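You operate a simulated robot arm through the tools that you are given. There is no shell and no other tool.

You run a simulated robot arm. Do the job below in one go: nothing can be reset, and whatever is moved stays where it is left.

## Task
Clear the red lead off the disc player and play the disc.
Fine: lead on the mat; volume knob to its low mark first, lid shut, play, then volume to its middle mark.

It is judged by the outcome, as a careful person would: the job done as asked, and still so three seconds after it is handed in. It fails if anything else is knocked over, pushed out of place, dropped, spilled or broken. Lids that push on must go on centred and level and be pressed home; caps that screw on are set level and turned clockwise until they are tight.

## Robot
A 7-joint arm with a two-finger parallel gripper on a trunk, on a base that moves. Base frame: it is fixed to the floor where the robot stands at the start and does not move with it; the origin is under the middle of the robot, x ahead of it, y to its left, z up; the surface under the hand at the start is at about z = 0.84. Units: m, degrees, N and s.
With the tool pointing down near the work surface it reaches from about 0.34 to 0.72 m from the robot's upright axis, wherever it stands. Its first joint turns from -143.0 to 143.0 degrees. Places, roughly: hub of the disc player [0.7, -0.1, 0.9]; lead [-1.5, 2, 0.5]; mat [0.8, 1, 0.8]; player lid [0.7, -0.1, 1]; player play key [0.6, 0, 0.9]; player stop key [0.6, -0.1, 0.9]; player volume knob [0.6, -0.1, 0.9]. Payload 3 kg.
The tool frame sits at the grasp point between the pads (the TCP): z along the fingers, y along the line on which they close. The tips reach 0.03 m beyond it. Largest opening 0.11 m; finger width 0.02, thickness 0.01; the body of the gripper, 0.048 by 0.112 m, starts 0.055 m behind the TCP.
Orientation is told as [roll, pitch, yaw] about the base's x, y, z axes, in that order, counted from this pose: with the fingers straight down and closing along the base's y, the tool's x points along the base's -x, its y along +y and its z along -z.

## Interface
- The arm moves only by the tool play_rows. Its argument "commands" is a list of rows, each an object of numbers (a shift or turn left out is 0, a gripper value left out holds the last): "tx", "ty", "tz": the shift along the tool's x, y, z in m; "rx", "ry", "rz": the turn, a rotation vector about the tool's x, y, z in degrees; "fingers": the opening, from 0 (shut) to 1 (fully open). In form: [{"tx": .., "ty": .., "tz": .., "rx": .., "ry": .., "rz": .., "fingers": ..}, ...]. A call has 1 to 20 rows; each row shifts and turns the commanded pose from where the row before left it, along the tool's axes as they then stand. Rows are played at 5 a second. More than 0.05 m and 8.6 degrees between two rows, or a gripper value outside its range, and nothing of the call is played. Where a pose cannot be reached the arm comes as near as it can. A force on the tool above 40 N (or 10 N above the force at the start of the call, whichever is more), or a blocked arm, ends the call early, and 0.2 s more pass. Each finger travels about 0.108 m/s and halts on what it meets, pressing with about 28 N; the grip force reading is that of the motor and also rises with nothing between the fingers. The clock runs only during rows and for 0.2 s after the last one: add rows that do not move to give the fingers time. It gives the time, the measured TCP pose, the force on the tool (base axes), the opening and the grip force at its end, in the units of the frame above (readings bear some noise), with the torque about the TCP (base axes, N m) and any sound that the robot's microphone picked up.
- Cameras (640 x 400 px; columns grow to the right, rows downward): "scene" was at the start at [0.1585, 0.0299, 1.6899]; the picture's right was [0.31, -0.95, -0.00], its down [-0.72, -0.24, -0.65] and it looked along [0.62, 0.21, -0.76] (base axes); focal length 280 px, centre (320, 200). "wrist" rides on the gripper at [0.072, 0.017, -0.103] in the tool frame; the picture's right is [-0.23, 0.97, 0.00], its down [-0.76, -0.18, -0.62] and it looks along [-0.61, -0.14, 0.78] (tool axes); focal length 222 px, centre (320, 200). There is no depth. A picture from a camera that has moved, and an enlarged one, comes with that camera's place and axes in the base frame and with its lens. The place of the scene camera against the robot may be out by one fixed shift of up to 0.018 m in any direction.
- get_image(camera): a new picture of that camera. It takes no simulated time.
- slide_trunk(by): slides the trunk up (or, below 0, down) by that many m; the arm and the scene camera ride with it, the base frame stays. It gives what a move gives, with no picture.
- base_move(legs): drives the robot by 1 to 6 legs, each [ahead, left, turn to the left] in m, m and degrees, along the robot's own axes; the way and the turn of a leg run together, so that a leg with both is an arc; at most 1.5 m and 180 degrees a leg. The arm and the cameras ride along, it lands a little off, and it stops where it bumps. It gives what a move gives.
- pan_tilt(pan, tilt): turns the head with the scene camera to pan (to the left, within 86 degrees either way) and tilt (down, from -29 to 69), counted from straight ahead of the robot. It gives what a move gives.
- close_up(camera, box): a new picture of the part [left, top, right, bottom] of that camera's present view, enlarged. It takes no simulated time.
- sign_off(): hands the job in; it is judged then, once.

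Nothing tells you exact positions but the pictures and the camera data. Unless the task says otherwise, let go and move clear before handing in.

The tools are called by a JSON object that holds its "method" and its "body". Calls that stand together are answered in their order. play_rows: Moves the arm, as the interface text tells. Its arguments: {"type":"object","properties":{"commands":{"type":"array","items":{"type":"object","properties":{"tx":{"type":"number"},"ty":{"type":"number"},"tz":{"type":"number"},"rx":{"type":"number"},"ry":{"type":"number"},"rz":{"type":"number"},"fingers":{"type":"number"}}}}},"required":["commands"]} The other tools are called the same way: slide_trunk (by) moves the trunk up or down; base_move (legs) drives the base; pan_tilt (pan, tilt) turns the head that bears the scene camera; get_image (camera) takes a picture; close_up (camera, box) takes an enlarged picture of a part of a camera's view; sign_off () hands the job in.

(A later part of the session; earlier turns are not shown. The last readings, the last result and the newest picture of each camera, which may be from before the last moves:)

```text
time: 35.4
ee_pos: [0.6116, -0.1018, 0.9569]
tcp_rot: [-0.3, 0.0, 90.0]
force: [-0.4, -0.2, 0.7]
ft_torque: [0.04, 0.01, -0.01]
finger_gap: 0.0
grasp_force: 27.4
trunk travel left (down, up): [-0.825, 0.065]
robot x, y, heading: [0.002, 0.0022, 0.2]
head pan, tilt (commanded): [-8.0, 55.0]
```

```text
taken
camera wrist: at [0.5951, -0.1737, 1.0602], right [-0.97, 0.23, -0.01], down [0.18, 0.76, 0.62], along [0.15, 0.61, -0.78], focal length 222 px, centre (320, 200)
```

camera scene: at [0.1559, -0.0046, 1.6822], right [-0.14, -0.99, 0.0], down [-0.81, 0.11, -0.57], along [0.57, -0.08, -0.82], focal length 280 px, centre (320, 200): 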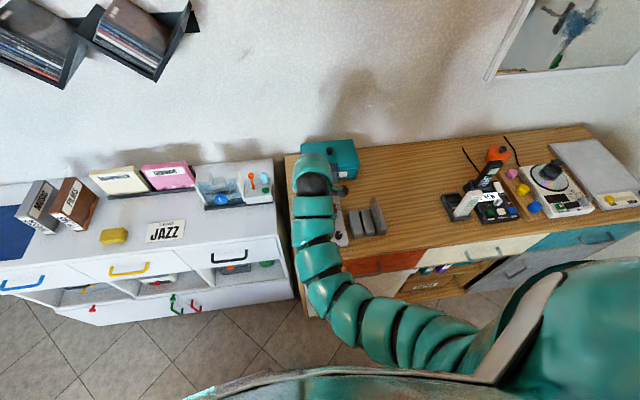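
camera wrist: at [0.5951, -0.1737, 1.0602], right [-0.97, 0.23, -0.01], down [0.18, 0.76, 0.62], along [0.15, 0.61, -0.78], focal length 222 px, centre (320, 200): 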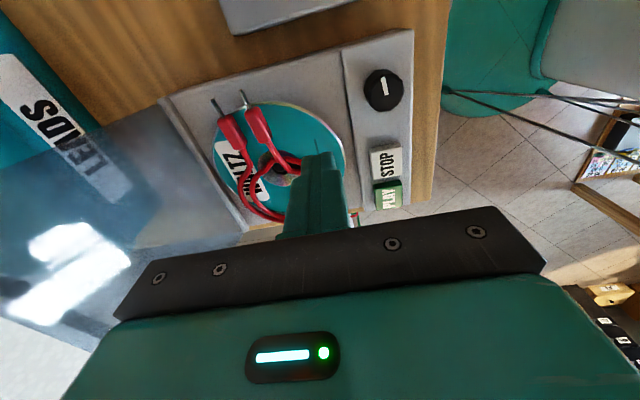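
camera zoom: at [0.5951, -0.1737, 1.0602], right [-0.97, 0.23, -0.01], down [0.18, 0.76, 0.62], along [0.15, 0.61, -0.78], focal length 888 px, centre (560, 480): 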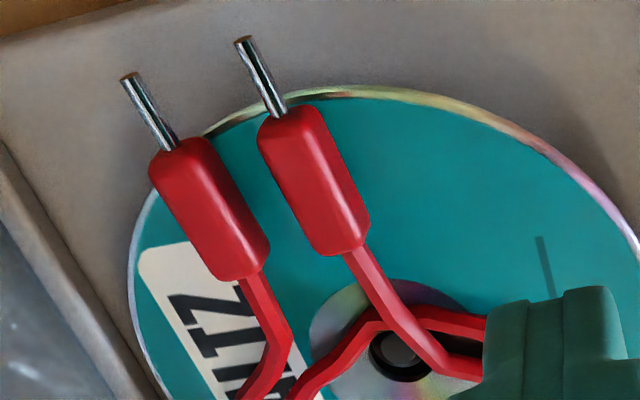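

Both plugs lie parallel to y at x ≈ 0.6535 and 0.6755, y from -0.138 to -0.112. I straddle both, centred at (0.6645, -0.125).

{"method": "play_rows", "body": {"commands": [{"fingers": 0.51}, {"tx": 0.0116, "ty": -0.0265}, {"tx": 0.0116, "ty": -0.0264}, {}, {}]}}

{"method": "close_up", "body": {"camera": "wrist", "box": [220, 80, 420, 205]}}

{"method": "get_image", "body": {"camera": "wrist"}}

```text
time: 36.6
ee_pos: [0.6658, -0.124, 0.9573]
tcp_rot: [-0.3, 0.0, 89.9]
force: [0.3, -0.3, 0.8]
ft_torque: [0.0, 0.01, -0.02]
finger_gap: 0.056
grasp_force: 0.1
trunk travel left (down, up): [-0.825, 0.065]
robot x, y, heading: [0.0009, -0.0006, 0.0]
head pan, tilt (commanded): [-8.0, 55.0]
```

```text
3.20 times, centred on (320, 142) of wrist
camera zoom: at [0.6482, -0.1972, 1.0594], right [-0.97, 0.23, -0.01], down [0.18, 0.76, 0.62], along [0.15, 0.61, -0.78], focal length 711 px, centre (320, 384)
```

zoom: 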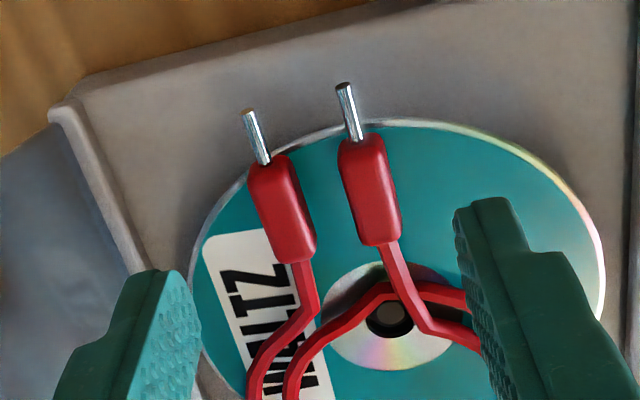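

```text
taken
camera wrist: at [0.6482, -0.1972, 1.0594], right [-0.97, 0.23, -0.01], down [0.18, 0.76, 0.62], along [0.15, 0.61, -0.78], focal length 222 px, centre (320, 200)
```

wrist: 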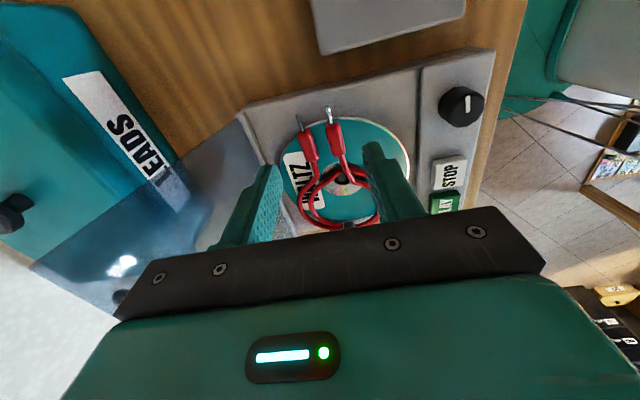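

Centred well over both plugs, with 2 cm clear of the lid. I lower to just above the disc level.

{"method": "play_rows", "body": {"commands": [{"ty": 0.001, "tz": 0.01}, {"tz": 0.01}, {"tz": 0.008}, {"tz": 0.004}, {"tz": 0.003}, {"tz": 0.0015}, {}]}}

{"method": "close_up", "body": {"camera": "wrist", "box": [220, 80, 420, 205]}}

```text
time: 38.2
ee_pos: [0.6634, -0.1234, 0.9199]
tcp_rot: [-0.3, 0.0, 89.9]
force: [0.4, 0.5, 0.0]
ft_torque: [0.0, 0.03, 0.01]
finger_gap: 0.0561
grasp_force: 0.0
trunk travel left (down, up): [-0.825, 0.065]
robot x, y, heading: [0.0001, -0.0012, -0.3]
head pan, tilt (commanded): [-8.0, 55.0]
```

```text
3.20 times, centred on (320, 142) of wrist
camera zoom: at [0.6474, -0.1967, 1.0228], right [-0.97, 0.23, -0.01], down [0.18, 0.76, 0.62], along [0.15, 0.61, -0.78], focal length 711 px, centre (320, 384)
```

zoom: 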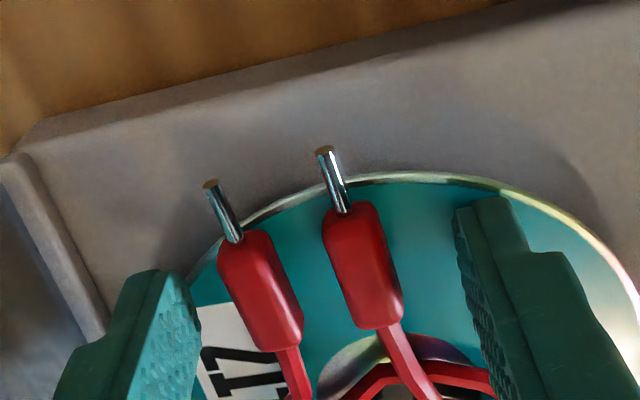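

No contact on the way down. I close slowly on the pair of plugs.

{"method": "play_rows", "body": {"commands": [{"fingers": 0.45}, {"fingers": 0.4}, {"fingers": 0.36}, {"fingers": 0.33}, {"fingers": 0.3}, {"fingers": 0.26}, {"fingers": 0.2}, {}, {}]}}

{"method": "close_up", "body": {"camera": "wrist", "box": [220, 80, 420, 205]}}

```text
time: 40.2
ee_pos: [0.6646, -0.1242, 0.9197]
tcp_rot: [-0.3, 0.0, 89.9]
force: [-0.8, 0.6, 0.1]
ft_torque: [0.0, 0.03, 0.02]
finger_gap: 0.0533
grasp_force: 28.1
trunk travel left (down, up): [-0.825, 0.065]
robot x, y, heading: [0.0009, -0.0002, 0.1]
head pan, tilt (commanded): [-8.0, 55.0]
```

```text
3.20 times, centred on (320, 142) of wrist
camera zoom: at [0.6474, -0.1968, 1.0228], right [-0.97, 0.23, -0.01], down [0.18, 0.76, 0.62], along [0.15, 0.61, -0.78], focal length 711 px, centre (320, 384)
```

zoom: 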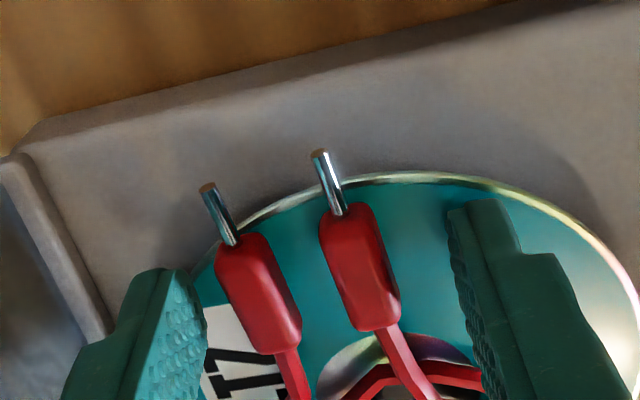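

The fingers stopped at a 53 mm gap, confirming the lead acts as one filled, tapering body. I regrip slightly further toward its middle with the hand turned about 7° to match the taper, which gives a steadier hold.

{"method": "play_rows", "body": {"commands": [{"fingers": 0.54}, {}, {"tz": -0.008}, {"tz": -0.008}, {"tx": -0.019, "ty": 0.0026, "fingers": 0.64}, {"rz": -7}, {}, {"tz": 0.008}, {"tz": 0.005}, {"tz": 0.003}, {}]}}

{"method": "close_up", "body": {"camera": "wrist", "box": [220, 80, 420, 205]}}

```text
time: 42.6
ee_pos: [0.6622, -0.1049, 0.9202]
tcp_rot: [-0.2, 0.0, 97.0]
force: [-0.2, 0.5, 0.0]
ft_torque: [-0.01, 0.01, -0.02]
finger_gap: 0.0703
grasp_force: 0.1
trunk travel left (down, up): [-0.825, 0.065]
robot x, y, heading: [0.0011, -0.0007, -0.1]
head pan, tilt (commanded): [-8.0, 55.0]
```

```text
3.20 times, centred on (320, 142) of wrist
camera zoom: at [0.6539, -0.1791, 1.0231], right [-0.99, 0.11, -0.01], down [0.08, 0.78, 0.62], along [0.07, 0.62, -0.78], focal length 711 px, centre (320, 384)
```

zoom: 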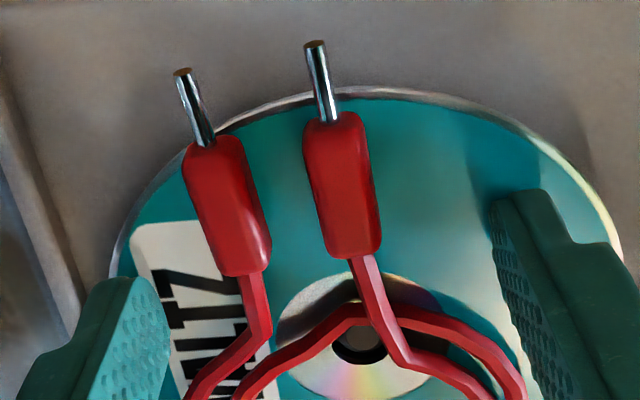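

Clear of the lead on both sides and no contact. I close and then lift a few millimetres to test the hold.

{"method": "play_rows", "body": {"commands": [{"fingers": 0.6}, {"fingers": 0.56}, {"fingers": 0.52}, {"fingers": 0.45}, {"fingers": 0.4}, {}, {}]}}

{"method": "play_rows", "body": {"commands": [{"tz": -0.003}, {"tz": -0.004}, {"tz": -0.004}, {}]}}

{"method": "get_image", "body": {"camera": "wrist"}}

{"method": "close_up", "body": {"camera": "wrist", "box": [220, 80, 420, 205]}}

```text
time: 44.2
ee_pos: [0.6618, -0.1043, 0.9198]
tcp_rot: [-0.3, 0.0, 96.9]
force: [1.1, 0.3, 0.0]
ft_torque: [0.04, -0.04, 0.0]
finger_gap: 0.0626
grasp_force: 28.3
trunk travel left (down, up): [-0.825, 0.065]
robot x, y, heading: [0.0019, 0.0017, -0.0]
head pan, tilt (commanded): [-8.0, 55.0]
```

```text
time: 45.2
ee_pos: [0.6622, -0.1061, 0.9311]
tcp_rot: [-0.3, 0.0, 96.9]
force: [-0.4, 0.6, -0.6]
ft_torque: [-0.03, 0.0, 0.02]
finger_gap: 0.063
grasp_force: 28.4
trunk travel left (down, up): [-0.825, 0.065]
robot x, y, heading: [-0.0017, 0.0008, 0.1]
head pan, tilt (commanded): [-8.0, 55.0]
```

```text
taken
camera wrist: at [0.6541, -0.18, 1.0338], right [-0.99, 0.11, 0.0], down [0.08, 0.78, 0.62], along [0.07, 0.62, -0.78], focal length 222 px, centre (320, 200)
```

wrist: 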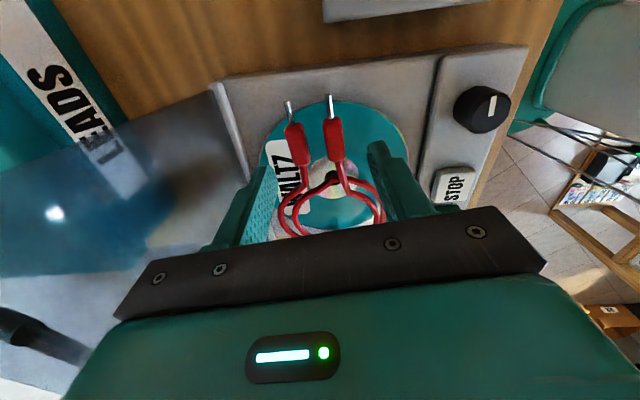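

```text
3.20 times, centred on (320, 142) of wrist
camera zoom: at [0.6541, -0.18, 1.0338], right [-0.99, 0.11, 0.0], down [0.08, 0.78, 0.62], along [0.07, 0.62, -0.78], focal length 711 px, centre (320, 384)
```

zoom: 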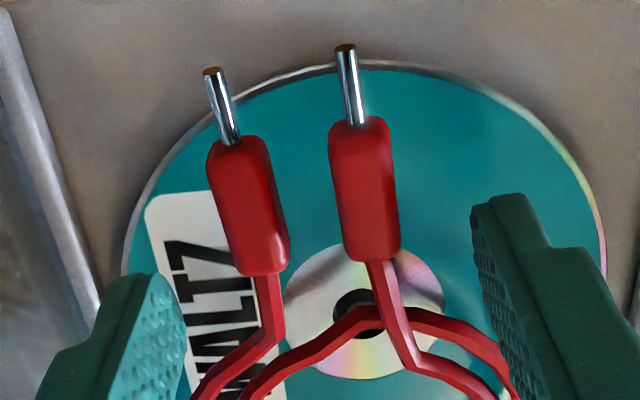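

The lead comes up with the fingers. I lift on gently, easing away from the lid.

{"method": "play_rows", "body": {"commands": [{"tz": -0.007}, {"tz": -0.008}, {"tz": -0.01}, {"tz": -0.01, "ty": 0.004}, {"tz": -0.01, "ty": 0.006}, {"tz": -0.01, "ty": 0.008}, {"tz": -0.01, "ty": 0.008}, {}]}}

{"method": "get_image", "body": {"camera": "wrist"}}

{"method": "get_image", "body": {"camera": "scene"}}

```text
time: 47.0
ee_pos: [0.6358, -0.108, 0.9969]
tcp_rot: [-0.2, 0.1, 96.9]
force: [0.1, 0.4, -1.3]
ft_torque: [-0.04, -0.01, 0.0]
finger_gap: 0.0626
grasp_force: 27.9
trunk travel left (down, up): [-0.825, 0.065]
robot x, y, heading: [-0.0008, 0.0013, 0.3]
head pan, tilt (commanded): [-8.0, 55.0]
```

```text
taken
camera wrist: at [0.6283, -0.1826, 1.0995], right [-0.99, 0.11, -0.01], down [0.08, 0.78, 0.62], along [0.07, 0.62, -0.78], focal length 222 px, centre (320, 200)
```

wrist: 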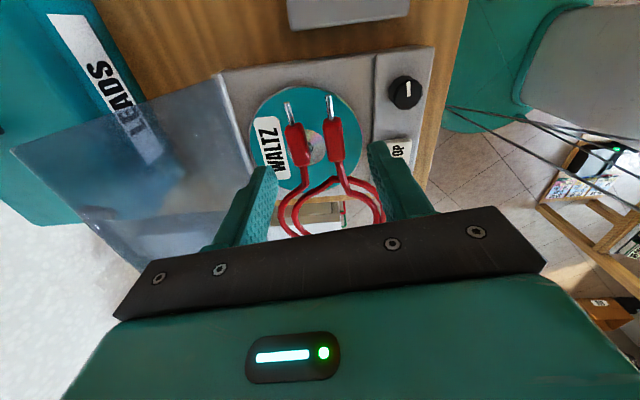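

```text
taken
camera scene: at [0.1563, -0.0048, 1.6821], right [-0.14, -0.99, 0.0], down [-0.81, 0.11, -0.57], along [0.57, -0.08, -0.82], focal length 280 px, centre (320, 200)
```

scene: 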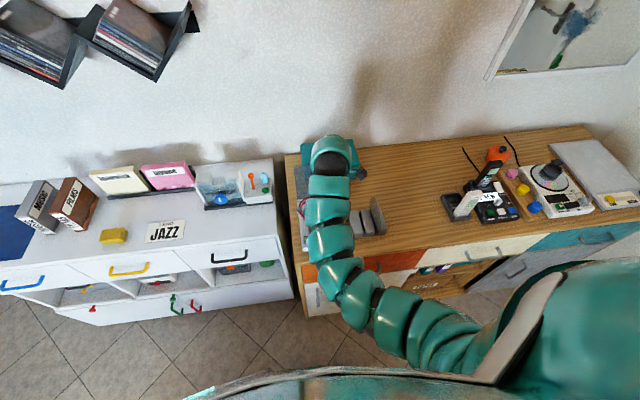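

The lead is held level and the disc stayed put. Before driving I check the surroundings to the left and right.

{"method": "pan_tilt", "body": {"pan": 80, "tilt": 35}}

{"method": "get_image", "body": {"camera": "scene"}}

{"method": "pan_tilt", "body": {"pan": 40, "tilt": 60}}

{"method": "get_image", "body": {"camera": "scene"}}

```text
time: 48.6
ee_pos: [0.6377, -0.1077, 0.9967]
tcp_rot: [-0.3, 0.0, 96.9]
force: [-0.2, -0.7, -1.0]
ft_torque: [-0.04, -0.01, -0.01]
finger_gap: 0.0625
grasp_force: 28.1
trunk travel left (down, up): [-0.825, 0.065]
robot x, y, heading: [-0.0001, -0.0004, -0.2]
head pan, tilt (commanded): [80.0, 35.0]
```

```text
taken
camera scene: at [0.1, 0.0921, 1.7104], right [0.98, -0.17, 0.0], down [-0.1, -0.56, -0.82], along [0.14, 0.81, -0.57], focal length 280 px, centre (320, 200)
```

scene: 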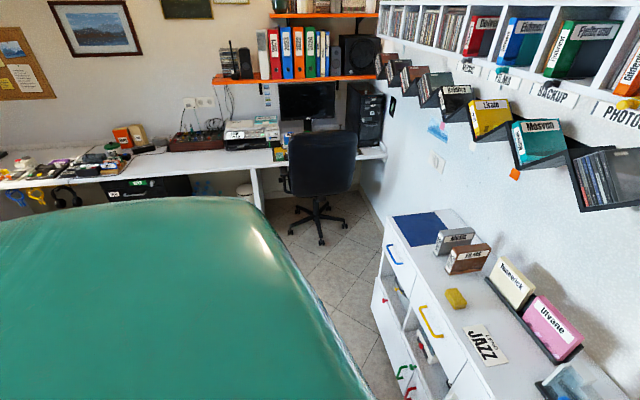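

```text
time: 49.7
ee_pos: [0.6357, -0.1084, 0.9978]
tcp_rot: [-0.3, 0.1, 96.9]
force: [0.1, 0.2, 0.1]
ft_torque: [-0.01, 0.02, -0.01]
finger_gap: 0.0625
grasp_force: 27.8
trunk travel left (down, up): [-0.825, 0.065]
robot x, y, heading: [0.0022, 0.0005, 0.1]
head pan, tilt (commanded): [40.0, 60.0]
```

```text
taken
camera scene: at [0.1357, 0.0483, 1.6762], right [0.64, -0.77, 0.0], down [-0.66, -0.56, -0.5], along [0.38, 0.32, -0.87], focal length 280 px, centre (320, 200)
```

scene: 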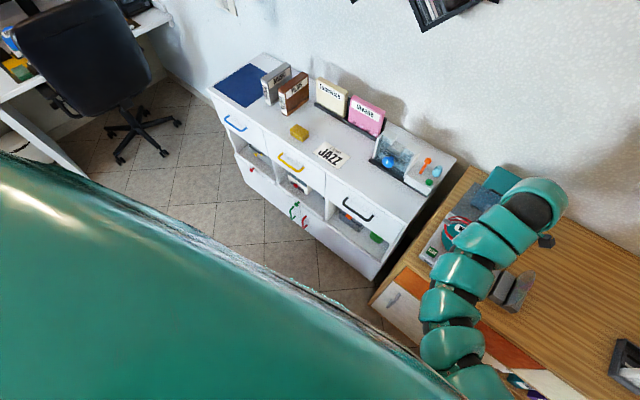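

The way to the left is free (chair and desk start beyond y ≈ 1.6). I retract the hand toward the robot before driving.

{"method": "play_rows", "body": {"commands": [{"tx": -0.0037, "ty": 0.03, "tz": -0.005}, {"tx": -0.0037, "ty": 0.03, "tz": -0.005}, {"tx": -0.0037, "ty": 0.03, "tz": -0.005}, {"tx": -0.0037, "ty": 0.03, "tz": -0.005}, {"tx": -0.0037, "ty": 0.03, "tz": -0.005}, {}]}}

{"method": "get_image", "body": {"camera": "wrist"}}

```text
time: 51.1
ee_pos: [0.4849, -0.1061, 1.0218]
tcp_rot: [-0.4, 0.1, 96.9]
force: [-0.1, -0.6, -1.8]
ft_torque: [-0.01, -0.01, 0.0]
finger_gap: 0.0625
grasp_force: 27.7
trunk travel left (down, up): [-0.825, 0.065]
robot x, y, heading: [0.0013, 0.0004, -0.1]
head pan, tilt (commanded): [40.0, 60.0]
```

```text
taken
camera wrist: at [0.4763, -0.1809, 1.1246], right [-0.99, 0.11, -0.01], down [0.08, 0.78, 0.62], along [0.07, 0.62, -0.78], focal length 222 px, centre (320, 200)
```

wrist: 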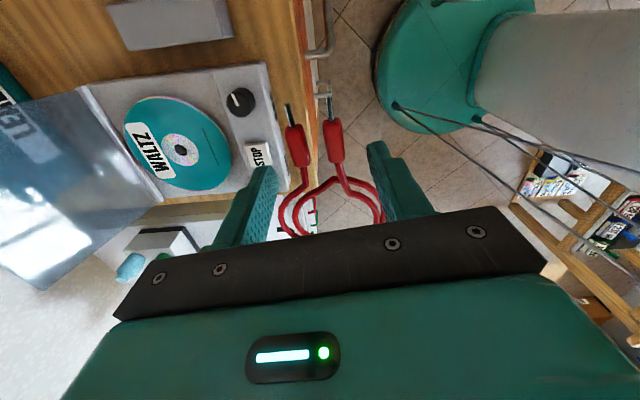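

The lead hangs clear at x ≈ 0.48, above the cabinet fronts where nothing tall stands, so I strafe left to the mat without backing up.

{"method": "base_move", "body": {"legs": [[0, 0.5, 0], [0, 0.47, 0]]}}

{"method": "pan_tilt", "body": {"pan": 0, "tilt": 55}}

{"method": "get_image", "body": {"camera": "scene"}}

{"method": "get_image", "body": {"camera": "wrist"}}

```text
time: 56.4
ee_pos: [0.486, 0.8495, 1.0223]
tcp_rot: [-0.4, 0.1, 96.5]
force: [0.2, 0.5, -1.3]
ft_torque: [-0.02, 0.0, 0.01]
finger_gap: 0.0619
grasp_force: 28.2
trunk travel left (down, up): [-0.825, 0.065]
robot x, y, heading: [0.005, 0.9587, -0.6]
head pan, tilt (commanded): [40.0, 60.0]
```

```text
time: 57.5
ee_pos: [0.4865, 0.8486, 1.0223]
tcp_rot: [-0.4, 0.1, 96.4]
force: [-0.4, -0.2, -1.0]
ft_torque: [-0.05, -0.01, -0.01]
finger_gap: 0.0619
grasp_force: 28.0
trunk travel left (down, up): [-0.825, 0.065]
robot x, y, heading: [-0.0021, 0.9575, -0.7]
head pan, tilt (commanded): [0.0, 55.0]
```

```text
taken
camera scene: at [0.1597, 0.9634, 1.6822], right [-0.01, -1.0, 0.0], down [-0.82, 0.01, -0.57], along [0.57, 0.0, -0.82], focal length 280 px, centre (320, 200)
```

scene: 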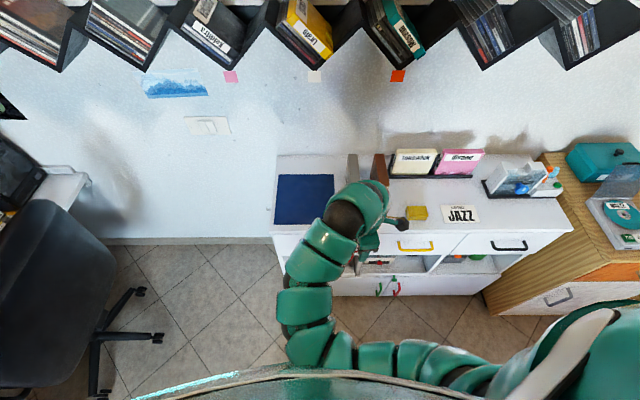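

```text
taken
camera wrist: at [0.4777, 0.7746, 1.1248], right [-0.99, 0.12, -0.01], down [0.09, 0.78, 0.62], along [0.08, 0.62, -0.78], focal length 222 px, centre (320, 200)
```

wrist: 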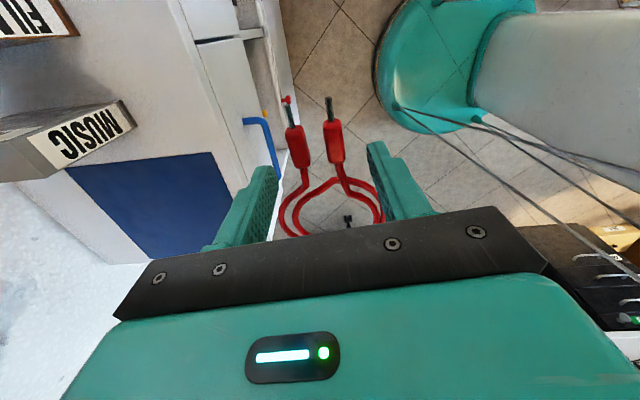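

The robot is at y ≈ 0.96; the mat spans x 0.647–0.875, y 0.90–1.12. I edge 6 cm ahead and turn the hand so the lead's long end points away from me.

{"method": "base_move", "body": {"legs": [[0.06, 0, 0.6]]}}

{"method": "play_rows", "body": {"commands": [{"rz": 8}, {"rz": 8}, {"rz": 8}, {"rz": 8}, {"rz": 8}, {"rz": 8}, {"rz": 8}, {"rz": 8}, {"rz": 8}, {"rz": 8}, {"rz": 8}, {"rz": 8}, {}]}}

{"method": "get_image", "body": {"camera": "wrist"}}

```text
time: 58.4
ee_pos: [0.5488, 0.8539, 1.021]
tcp_rot: [-0.2, 0.1, 97.0]
force: [0.6, 0.4, -1.7]
ft_torque: [-0.03, 0.02, 0.01]
finger_gap: 0.062
grasp_force: 27.9
trunk travel left (down, up): [-0.825, 0.065]
robot x, y, heading: [0.0617, 0.9579, 0.0]
head pan, tilt (commanded): [0.0, 55.0]
```

```text
time: 61.2
ee_pos: [0.5473, 0.8536, 1.0229]
tcp_rot: [0.0, -0.4, 0.9]
force: [0.4, -0.2, -0.2]
ft_torque: [-0.02, 0.05, -0.04]
finger_gap: 0.0618
grasp_force: 27.7
trunk travel left (down, up): [-0.825, 0.065]
robot x, y, heading: [0.0598, 0.9577, -0.0]
head pan, tilt (commanded): [0.0, 55.0]
```

```text
taken
camera wrist: at [0.4744, 0.8691, 1.1245], right [0.21, 0.98, 0.0], down [0.76, -0.17, 0.63], along [0.61, -0.13, -0.78], focal length 222 px, centre (320, 200)
```

wrist: 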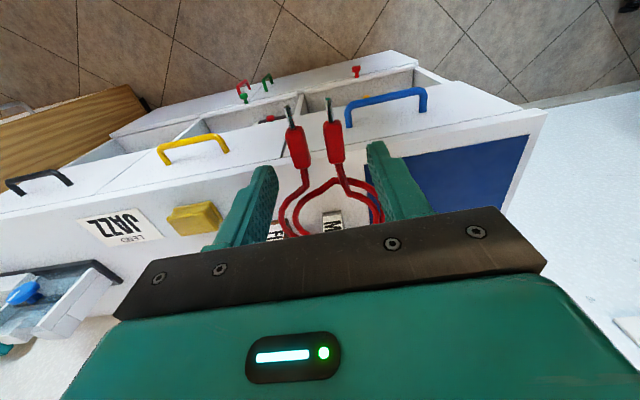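

{"method": "play_rows", "body": {"commands": [{"ty": 0.026, "tz": -0.002}, {"ty": 0.026, "tz": -0.002}, {"ty": 0.026, "tz": -0.002}, {"ty": 0.026}, {"ty": 0.026}, {"ty": 0.026}, {}]}}

{"method": "get_image", "body": {"camera": "wrist"}}

```text
time: 62.8
ee_pos: [0.545, 0.9587, 1.0199]
tcp_rot: [-0.1, -0.8, 1.1]
force: [-0.7, -1.1, -0.2]
ft_torque: [0.01, 0.04, 0.0]
finger_gap: 0.0614
grasp_force: 27.7
out of reach, approached as far as the arm can: row 3, 4, 5, 6
trunk travel left (down, up): [-0.825, 0.065]
robot x, y, heading: [0.0616, 0.9559, -0.0]
head pan, tilt (commanded): [0.0, 55.0]
```

```text
taken
camera wrist: at [0.4718, 0.9738, 1.1217], right [0.21, 0.98, 0.0], down [0.76, -0.16, 0.63], along [0.62, -0.13, -0.77], focal length 222 px, centre (320, 200)
```

wrist: 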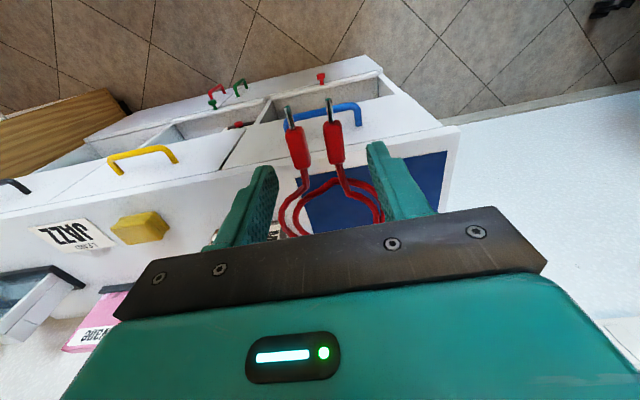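

{"method": "play_rows", "body": {"commands": [{"tx": -0.025, "ty": 0.004}, {"tx": -0.025, "ty": 0.008}, {"tx": -0.025, "ty": 0.01}, {"tx": -0.025, "ty": 0.01}, {"tx": -0.025, "ty": 0.01}, {"tx": -0.025, "ty": 0.01}, {"tx": -0.025, "ty": 0.003}, {"tx": -0.013}, {}]}}

{"method": "get_image", "body": {"camera": "wrist"}}

{"method": "get_image", "body": {"camera": "scene"}}

```text
time: 64.8
ee_pos: [0.7321, 1.0158, 1.0157]
tcp_rot: [0.0, -0.3, 1.0]
force: [0.9, 0.9, 0.4]
ft_torque: [0.0, 0.02, 0.01]
finger_gap: 0.0613
grasp_force: 27.8
out of reach, approached as far as the arm can: row 1
trunk travel left (down, up): [-0.825, 0.065]
robot x, y, heading: [0.062, 0.9612, 0.4]
head pan, tilt (commanded): [0.0, 55.0]
```

```text
taken
camera wrist: at [0.6601, 1.0313, 1.118], right [0.21, 0.98, 0.0], down [0.76, -0.16, 0.63], along [0.61, -0.13, -0.78], focal length 222 px, centre (320, 200)
```

wrist: 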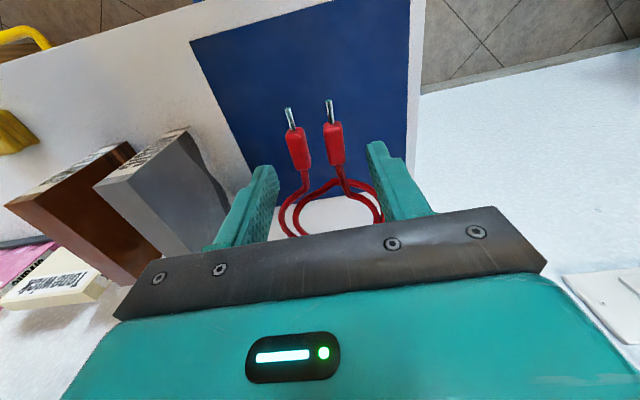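

```text
taken
camera scene: at [0.2198, 0.9647, 1.6822], right [0.0, -1.0, 0.0], down [-0.82, 0.0, -0.57], along [0.57, 0.0, -0.82], focal length 280 px, centre (320, 200)
```

scene: 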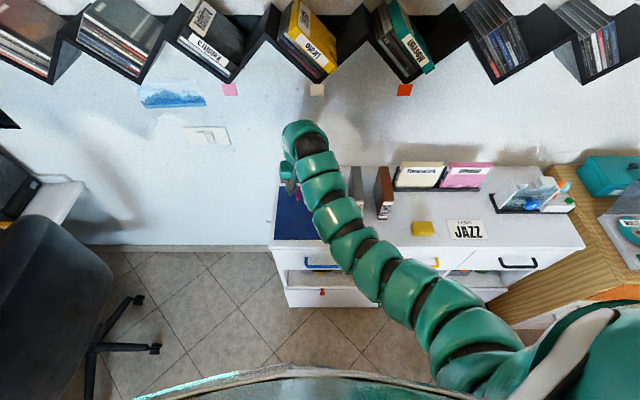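

The hand is over the middle of the mat; the whole lead should land inside its edges. I lower it.

{"method": "play_rows", "body": {"commands": [{"tz": 0.02}, {"tz": 0.02}, {"tz": 0.02}, {"tz": 0.02}, {"tz": 0.015}, {"tz": 0.01}, {"tz": 0.008}, {}]}}

{"method": "get_image", "body": {"camera": "wrist"}}

```text
time: 66.6
ee_pos: [0.7339, 1.0177, 0.9038]
tcp_rot: [0.0, -0.4, 1.0]
force: [-0.5, -0.2, -1.0]
ft_torque: [0.01, 0.02, -0.03]
finger_gap: 0.0609
grasp_force: 28.4
trunk travel left (down, up): [-0.825, 0.065]
robot x, y, heading: [0.0642, 0.9576, 0.1]
head pan, tilt (commanded): [0.0, 55.0]
```

```text
taken
camera wrist: at [0.6611, 1.0321, 1.0062], right [0.21, 0.98, 0.0], down [0.76, -0.16, 0.63], along [0.61, -0.13, -0.78], focal length 222 px, centre (320, 200)
```

wrist: 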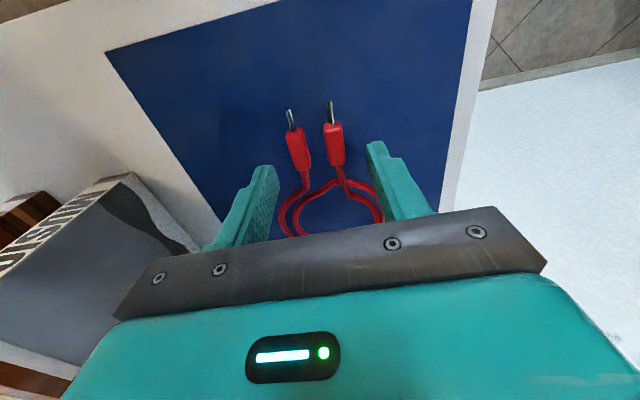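

{"method": "play_rows", "body": {"commands": [{"tz": 0.006}, {"tz": 0.004}, {"tz": 0.004}, {"tz": 0.003}, {}]}}

```text
time: 67.8
ee_pos: [0.7347, 1.0169, 0.8882]
tcp_rot: [0.1, -0.3, 1.1]
force: [0.3, 0.2, -1.2]
ft_torque: [0.01, 0.02, -0.01]
finger_gap: 0.061
grasp_force: 27.9
trunk travel left (down, up): [-0.825, 0.065]
robot x, y, heading: [0.067, 0.9596, -0.0]
head pan, tilt (commanded): [0.0, 55.0]
```

{"method": "play_rows", "body": {"commands": [{"tz": 0.003}, {"tz": 0.002}, {"tz": 0.002}, {}]}}

{"method": "close_up", "body": {"camera": "wrist", "box": [220, 80, 420, 240]}}

```text
time: 68.8
ee_pos: [0.734, 1.0164, 0.8795]
tcp_rot: [0.0, -0.5, 1.0]
force: [-0.9, 1.1, 5.8]
ft_torque: [-0.02, -0.7, 0.12]
finger_gap: 0.0609
grasp_force: 28.0
trunk travel left (down, up): [-0.825, 0.065]
robot x, y, heading: [0.062, 0.9579, -0.0]
head pan, tilt (commanded): [0.0, 55.0]
```

```text
2.50 times, centred on (320, 160) of wrist
camera zoom: at [0.6598, 1.0314, 0.9829], right [0.21, 0.98, 0.0], down [0.76, -0.16, 0.63], along [0.62, -0.13, -0.78], focal length 555 px, centre (320, 300)
```

zoom: 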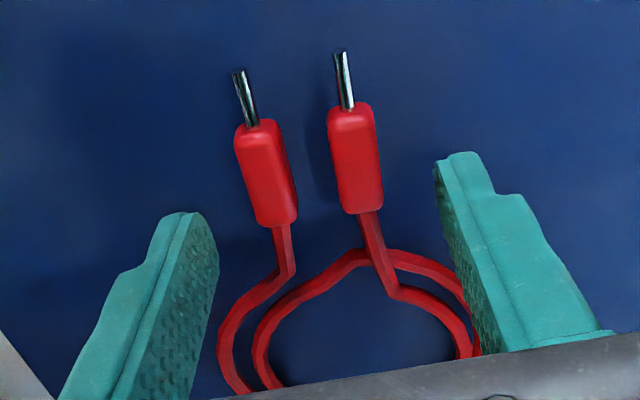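

The tie end touches the mat. I open gently and rise.

{"method": "play_rows", "body": {"commands": [{"fingers": 0.6}, {"fingers": 0.65}, {"fingers": 0.72}, {}, {"tz": -0.01}, {"tz": -0.02}, {"tz": -0.03}, {"tz": -0.03}, {}]}}

{"method": "get_image", "body": {"camera": "wrist"}}

```text
time: 70.8
ee_pos: [0.7329, 1.0168, 0.9696]
tcp_rot: [0.0, -0.4, 1.0]
force: [0.0, -1.4, -0.4]
ft_torque: [0.0, 0.03, 0.0]
finger_gap: 0.0793
grasp_force: 0.0
trunk travel left (down, up): [-0.825, 0.065]
robot x, y, heading: [0.0613, 0.9538, 0.2]
head pan, tilt (commanded): [0.0, 55.0]
```

```text
taken
camera wrist: at [0.6604, 1.0319, 1.0721], right [0.21, 0.98, 0.0], down [0.76, -0.16, 0.63], along [0.61, -0.13, -0.78], focal length 222 px, centre (320, 200)
```

wrist: 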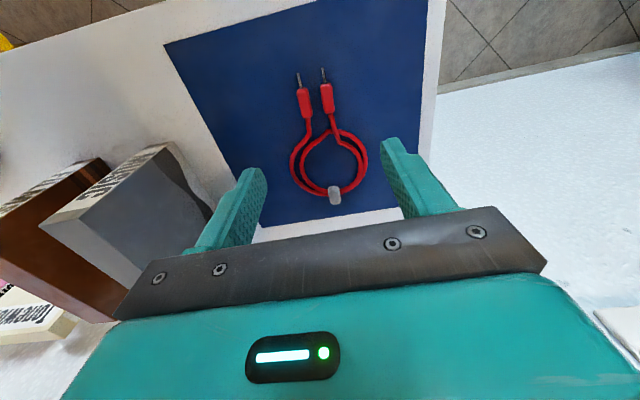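

The lead lies wholly on the mat. I retract the hand and drive back to the player.

{"method": "play_rows", "body": {"commands": [{"tz": -0.025}, {"tz": -0.025}, {"tx": 0.03, "ty": -0.008}, {"tx": 0.03, "ty": -0.01}, {"tx": 0.03, "ty": -0.015}, {"tx": 0.03, "ty": -0.03}, {"tx": 0.02, "ty": -0.03}, {"tx": 0.02, "ty": -0.03}, {"tx": 0.01, "ty": -0.03}, {}]}}

{"method": "base_move", "body": {"legs": [[-0.05, 0, 0], [0, -0.5, 0], [0, -0.45, 0]]}}

{"method": "pan_tilt", "body": {"pan": -8, "tilt": 55}}

{"method": "get_image", "body": {"camera": "scene"}}

{"method": "get_image", "body": {"camera": "wrist"}}

```text
time: 73.0
ee_pos: [0.5664, 0.8489, 1.0141]
tcp_rot: [0.1, -0.4, 1.2]
force: [-0.5, 0.8, -0.2]
ft_torque: [-0.04, 0.01, -0.02]
finger_gap: 0.0793
grasp_force: 0.2
out of reach, approached as far as the arm can: row 6
trunk travel left (down, up): [-0.825, 0.065]
robot x, y, heading: [0.0617, 0.9603, 0.4]
head pan, tilt (commanded): [0.0, 55.0]
```

```text
time: 78.8
ee_pos: [0.5256, -0.0893, 1.013]
tcp_rot: [0.1, -0.4, 1.7]
force: [0.2, -0.2, -0.1]
ft_torque: [0.02, -0.03, -0.01]
finger_gap: 0.0793
grasp_force: 0.1
trunk travel left (down, up): [-0.825, 0.065]
robot x, y, heading: [0.0213, 0.0151, 0.7]
head pan, tilt (commanded): [0.0, 55.0]
```

```text
time: 79.5
ee_pos: [0.5261, -0.0898, 1.0134]
tcp_rot: [0.1, -0.3, 1.5]
force: [-0.6, -0.7, -0.9]
ft_torque: [0.03, -0.01, -0.04]
finger_gap: 0.0791
grasp_force: 0.0
trunk travel left (down, up): [-0.825, 0.065]
robot x, y, heading: [0.0233, 0.0131, 0.8]
head pan, tilt (commanded): [-8.0, 55.0]
```

```text
taken
camera scene: at [0.1776, 0.0134, 1.6822], right [-0.13, -0.99, 0.0], down [-0.81, 0.1, -0.57], along [0.57, -0.07, -0.82], focal length 280 px, centre (320, 200)
```

scene: 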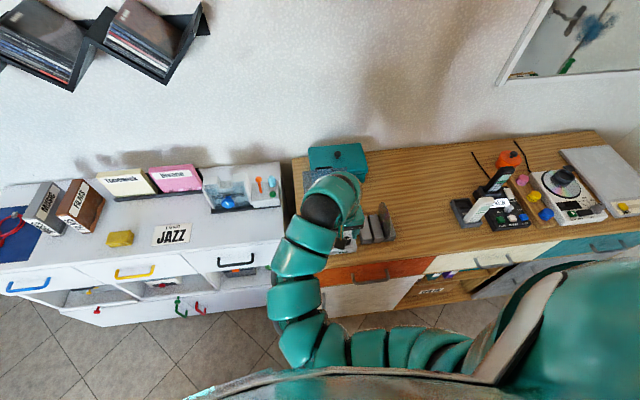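

```text
taken
camera wrist: at [0.4534, -0.0744, 1.1162], right [0.2, 0.98, 0.0], down [0.76, -0.16, 0.63], along [0.62, -0.12, -0.78], focal length 222 px, centre (320, 200)
```

wrist: 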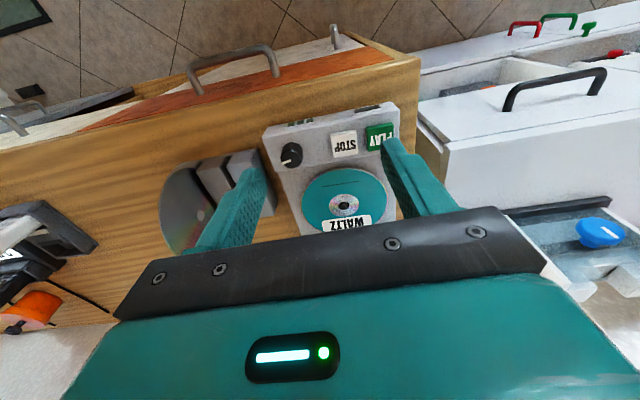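

Back at the player with the disc clear. Now I look closely at the knob and its surroundings for marks.

{"method": "close_up", "body": {"camera": "wrist", "box": [259, 124, 323, 164]}}

{"method": "close_up", "body": {"camera": "wrist", "box": [255, 95, 415, 195]}}

```text
10.00 times, centred on (291, 144) of wrist
camera zoom: at [0.4534, -0.0744, 1.1162], right [0.2, 0.98, 0.0], down [0.76, -0.16, 0.63], along [0.62, -0.12, -0.78], focal length 2221 px, centre (610, 760)
```

zoom: 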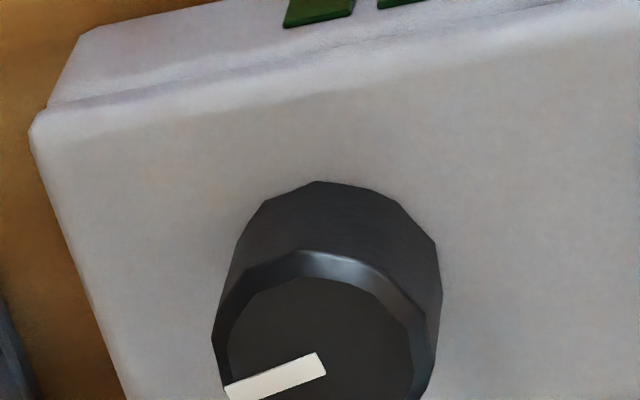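

```text
4.00 times, centred on (335, 145) of wrist
camera zoom: at [0.4534, -0.0744, 1.1162], right [0.2, 0.98, 0.0], down [0.76, -0.16, 0.63], along [0.62, -0.12, -0.78], focal length 888 px, centre (260, 420)
```

zoom: 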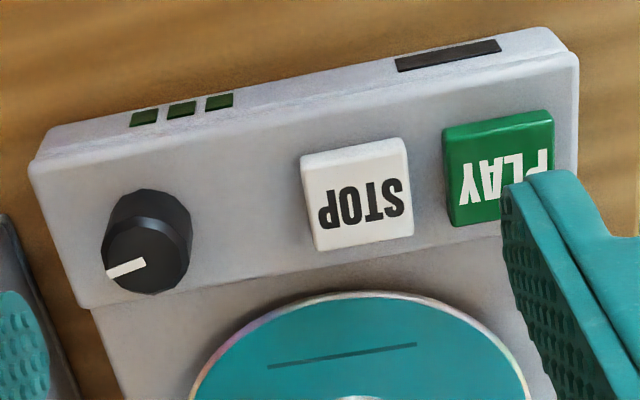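

No engraved marks are visible around the knob; the three lamps on the front edge and the microphone may tell the level. I move above the knob and turn the hand so that I can twist it anticlockwise through a wide angle.

{"method": "play_rows", "body": {"commands": [{"tx": -0.018, "ty": -0.02, "fingers": 0.42}, {"tx": -0.0174, "ty": -0.02}, {"rz": 8.4}, {"rz": 8.4}, {"rz": 8.4}, {"rz": 8.4}, {"rz": 8.4}, {"rz": 8.4}, {"rz": 8.4}, {"rz": 8.4}, {"rz": 8.4}, {"rz": 8.4}, {}]}}

{"method": "get_image", "body": {"camera": "wrist"}}

```text
time: 82.3
ee_pos: [0.5617, -0.1284, 1.0136]
tcp_rot: [0.4, -0.1, -82.4]
force: [-0.2, 0.5, -0.2]
ft_torque: [0.01, 0.01, -0.03]
finger_gap: 0.0461
grasp_force: 0.1
trunk travel left (down, up): [-0.825, 0.065]
robot x, y, heading: [0.0194, 0.0172, 0.5]
head pan, tilt (commanded): [-8.0, 55.0]
```

```text
taken
camera wrist: at [0.57, -0.0542, 1.1164], right [1.0, -0.1, 0.01], down [-0.08, -0.78, 0.62], along [-0.05, -0.62, -0.78], focal length 222 px, centre (320, 200)
```

wrist: 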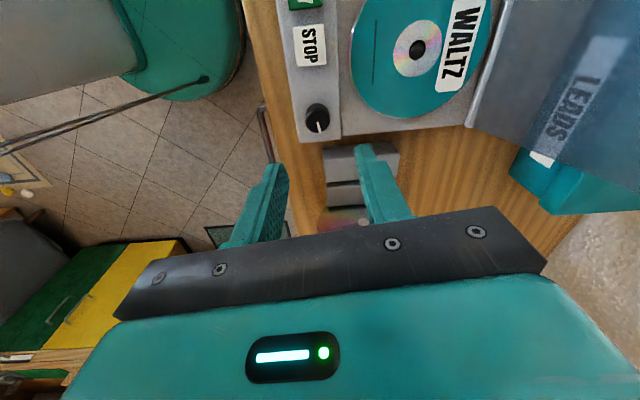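

{"method": "close_up", "body": {"camera": "wrist", "box": [280, 90, 376, 150]}}

```text
6.67 times, centred on (328, 120) of wrist
camera zoom: at [0.57, -0.0542, 1.1164], right [1.0, -0.1, 0.01], down [-0.08, -0.78, 0.62], along [-0.05, -0.62, -0.78], focal length 1481 px, centre (267, 733)
```

zoom: 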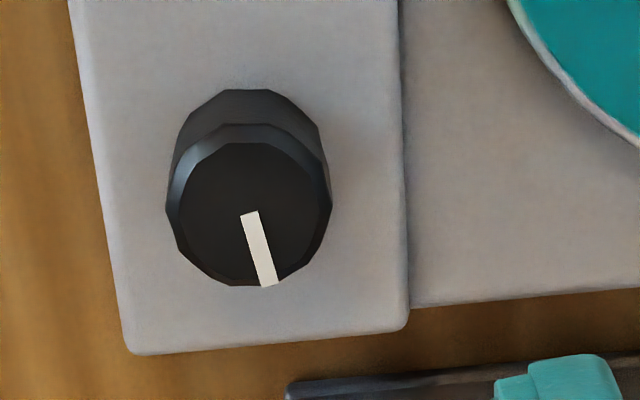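

The knob's top is at about (0.5615, -0.129, 0.898), pointing 81° clockwise of straight ahead, and the hand is centred over it. I descend around it and grip.

{"method": "play_rows", "body": {"commands": [{"tz": 0.02}, {"tz": 0.02}, {"tz": 0.02}, {"tz": 0.015}, {"tz": 0.01}, {"tz": 0.006}, {"tz": 0.004}, {}]}}

{"method": "get_image", "body": {"camera": "wrist"}}

{"method": "close_up", "body": {"camera": "wrist", "box": [256, 100, 384, 180]}}

```text
time: 84.1
ee_pos: [0.5624, -0.1277, 0.9189]
tcp_rot: [0.3, 0.0, -82.3]
force: [0.5, -0.4, 0.2]
ft_torque: [0.0, -0.02, -0.02]
finger_gap: 0.0463
grasp_force: 0.1
trunk travel left (down, up): [-0.825, 0.065]
robot x, y, heading: [0.0195, 0.016, 0.9]
head pan, tilt (commanded): [-8.0, 55.0]
```

```text
taken
camera wrist: at [0.5704, -0.0548, 1.0219], right [1.0, -0.1, 0.01], down [-0.08, -0.78, 0.62], along [-0.05, -0.62, -0.78], focal length 222 px, centre (320, 200)
```

wrist: 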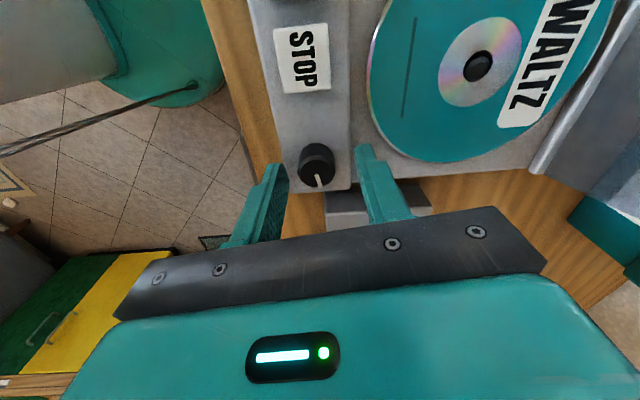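

```text
5.00 times, centred on (320, 140) of wrist
camera zoom: at [0.5704, -0.0548, 1.0219], right [1.0, -0.1, 0.01], down [-0.08, -0.78, 0.62], along [-0.05, -0.62, -0.78], focal length 1111 px, centre (320, 500)
```

zoom: 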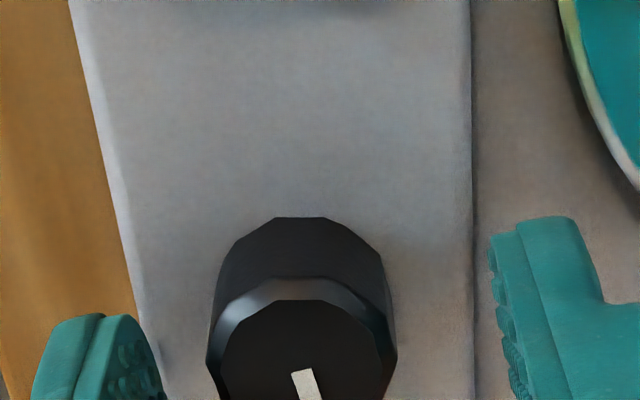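

{"method": "play_rows", "body": {"commands": [{"tx": -0.0019, "ty": -0.0011, "tz": 0.003}, {}, {"fingers": 0.34}, {"fingers": 0.28}, {"fingers": 0.24}, {"fingers": 0.2}, {"fingers": 0.15}, {}, {}]}}

{"method": "close_up", "body": {"camera": "wrist", "box": [256, 120, 384, 200]}}

```text
time: 86.1
ee_pos: [0.5604, -0.1312, 0.9157]
tcp_rot: [0.4, -0.1, -82.4]
force: [-6.0, -1.9, -2.4]
ft_torque: [-0.34, 0.72, -0.03]
finger_gap: 0.0237
grasp_force: 44.9
trunk travel left (down, up): [-0.825, 0.065]
robot x, y, heading: [0.0195, 0.013, 0.9]
head pan, tilt (commanded): [-8.0, 55.0]
```

```text
5.00 times, centred on (320, 160) of wrist
camera zoom: at [0.5687, -0.0573, 1.0185], right [1.0, -0.1, 0.01], down [-0.08, -0.78, 0.62], along [-0.05, -0.62, -0.78], focal length 1111 px, centre (320, 400)
```

zoom: 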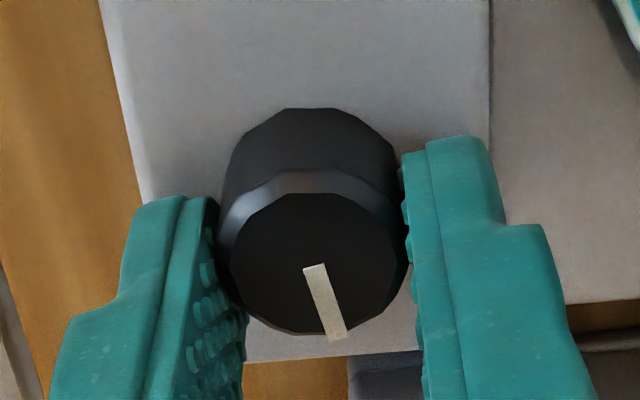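

Gripped (24 mm knob). I relax the small sideways load and begin turning anticlockwise, listening.

{"method": "play_rows", "body": {"commands": [{"ty": -0.0015}, {}, {"rz": -6}, {"rz": -6}, {"rz": -6}, {}]}}

{"method": "close_up", "body": {"camera": "wrist", "box": [256, 120, 384, 200]}}

```text
time: 87.5
ee_pos: [0.5632, -0.1304, 0.9158]
tcp_rot: [0.4, -0.2, -64.2]
force: [11.1, 0.3, -0.4]
ft_torque: [0.68, 0.64, -0.07]
finger_gap: 0.0235
grasp_force: 45.2
trunk travel left (down, up): [-0.825, 0.065]
robot x, y, heading: [0.0211, 0.0122, 0.6]
head pan, tilt (commanded): [-8.0, 55.0]
```

```text
5.00 times, centred on (320, 160) of wrist
camera zoom: at [0.5462, -0.0585, 1.0184], right [0.98, 0.22, 0.01], down [0.17, -0.76, 0.62], along [0.14, -0.61, -0.78], focal length 1111 px, centre (320, 400)
```

zoom: 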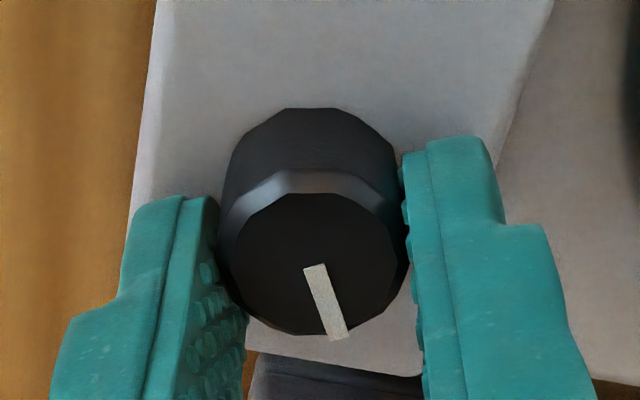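

{"method": "play_rows", "body": {"commands": [{"tx": -0.0003, "ty": 0.0007}, {"rz": -6}, {"rz": -6}, {"rz": -6}, {"rz": -6}, {}]}}

{"method": "play_rows", "body": {"commands": [{"rz": -6}, {"rz": -6}, {"rz": -6}, {"rz": -6}, {}]}}

{"method": "get_image", "body": {"camera": "wrist"}}

```text
time: 88.9
ee_pos: [0.5644, -0.1295, 0.9163]
tcp_rot: [0.2, -0.3, -40.4]
force: [17.5, 5.2, -2.1]
ft_torque: [-0.39, -0.25, -0.04]
finger_gap: 0.0234
grasp_force: 45.0
trunk travel left (down, up): [-0.825, 0.065]
robot x, y, heading: [0.023, 0.0177, 0.9]
head pan, tilt (commanded): [-8.0, 55.0]
```

```text
time: 90.1
ee_pos: [0.5639, -0.1285, 0.9155]
tcp_rot: [0.1, -0.5, -16.4]
force: [26.4, 9.6, 13.0]
ft_torque: [-0.18, -1.15, -0.05]
finger_gap: 0.0235
grasp_force: 45.0
trunk travel left (down, up): [-0.825, 0.065]
robot x, y, heading: [0.0227, 0.0127, 0.6]
head pan, tilt (commanded): [-8.0, 55.0]
```

```text
taken
camera wrist: at [0.4989, -0.0922, 1.0179], right [0.49, 0.87, 0.0], down [0.68, -0.38, 0.63], along [0.55, -0.31, -0.78], focal length 222 px, centre (320, 200)
```

wrist: 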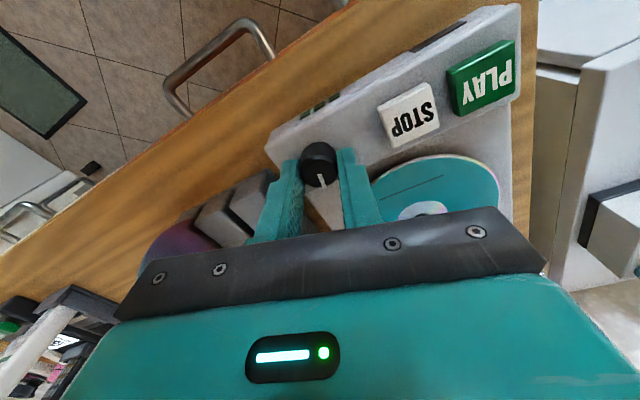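

The knob follows the hand, but a side load has built up; I relieve it and look at the lamps.

{"method": "play_rows", "body": {"commands": [{"tx": -0.0013, "ty": 0.0009, "tz": -0.001}, {"tx": -0.0013, "ty": 0.0009}, {}]}}

{"method": "close_up", "body": {"camera": "wrist", "box": [256, 80, 384, 200]}}

```text
time: 90.9
ee_pos: [0.5609, -0.1277, 0.915]
tcp_rot: [0.0, -0.1, -16.4]
force: [-1.7, 11.9, -8.5]
ft_torque: [-0.1, -0.43, -0.04]
finger_gap: 0.0231
grasp_force: 45.2
trunk travel left (down, up): [-0.825, 0.065]
robot x, y, heading: [0.0198, 0.0167, 0.7]
head pan, tilt (commanded): [-8.0, 55.0]
```

```text
3.33 times, centred on (320, 140) of wrist
camera zoom: at [0.4987, -0.0917, 1.0183], right [0.49, 0.87, 0.0], down [0.68, -0.38, 0.62], along [0.54, -0.31, -0.78], focal length 740 px, centre (320, 400)
```

zoom: 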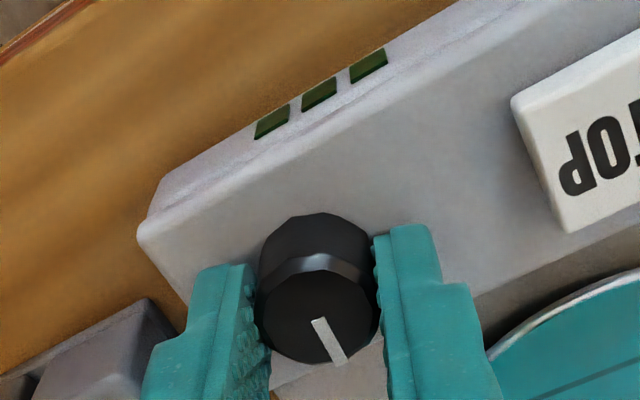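

{"method": "play_rows", "body": {"commands": [{"ty": 0.0012}, {"rz": -5}, {"rz": -5}, {"rz": -5}, {}]}}

{"method": "play_rows", "body": {"commands": [{"rz": -5}, {"rz": -5}, {"rz": -5}, {}]}}

{"method": "get_image", "body": {"camera": "wrist"}}

```text
time: 92.2
ee_pos: [0.5638, -0.1278, 0.9162]
tcp_rot: [0.0, -0.1, -1.4]
force: [-1.3, 1.5, -10.0]
ft_torque: [-0.01, -0.96, 0.01]
finger_gap: 0.0229
grasp_force: 44.8
trunk travel left (down, up): [-0.825, 0.065]
robot x, y, heading: [0.0197, 0.0151, 0.9]
head pan, tilt (commanded): [-8.0, 55.0]
stopped in row 5: the force on the tool passed its limit at 40 N (the readings are from after the stop); the commanded pose is now the measured one
```

```text
time: 93.2
ee_pos: [0.5637, -0.1268, 0.9167]
tcp_rot: [-0.1, -0.3, 13.9]
force: [-1.2, 6.1, 4.4]
ft_torque: [0.16, 1.25, -0.01]
finger_gap: 0.0231
grasp_force: 44.6
trunk travel left (down, up): [-0.825, 0.065]
robot x, y, heading: [0.0231, 0.0181, 0.7]
head pan, tilt (commanded): [-8.0, 55.0]
```

```text
taken
camera wrist: at [0.4897, -0.128, 1.0191], right [-0.01, 1.0, 0.0], down [0.78, 0.01, 0.63], along [0.63, 0.01, -0.78], focal length 222 px, centre (320, 200)
```

wrist: 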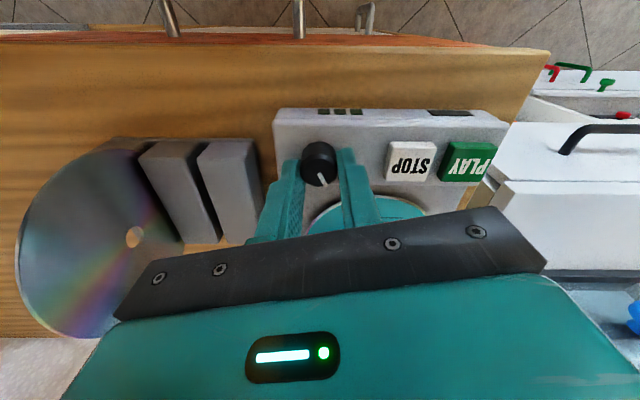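

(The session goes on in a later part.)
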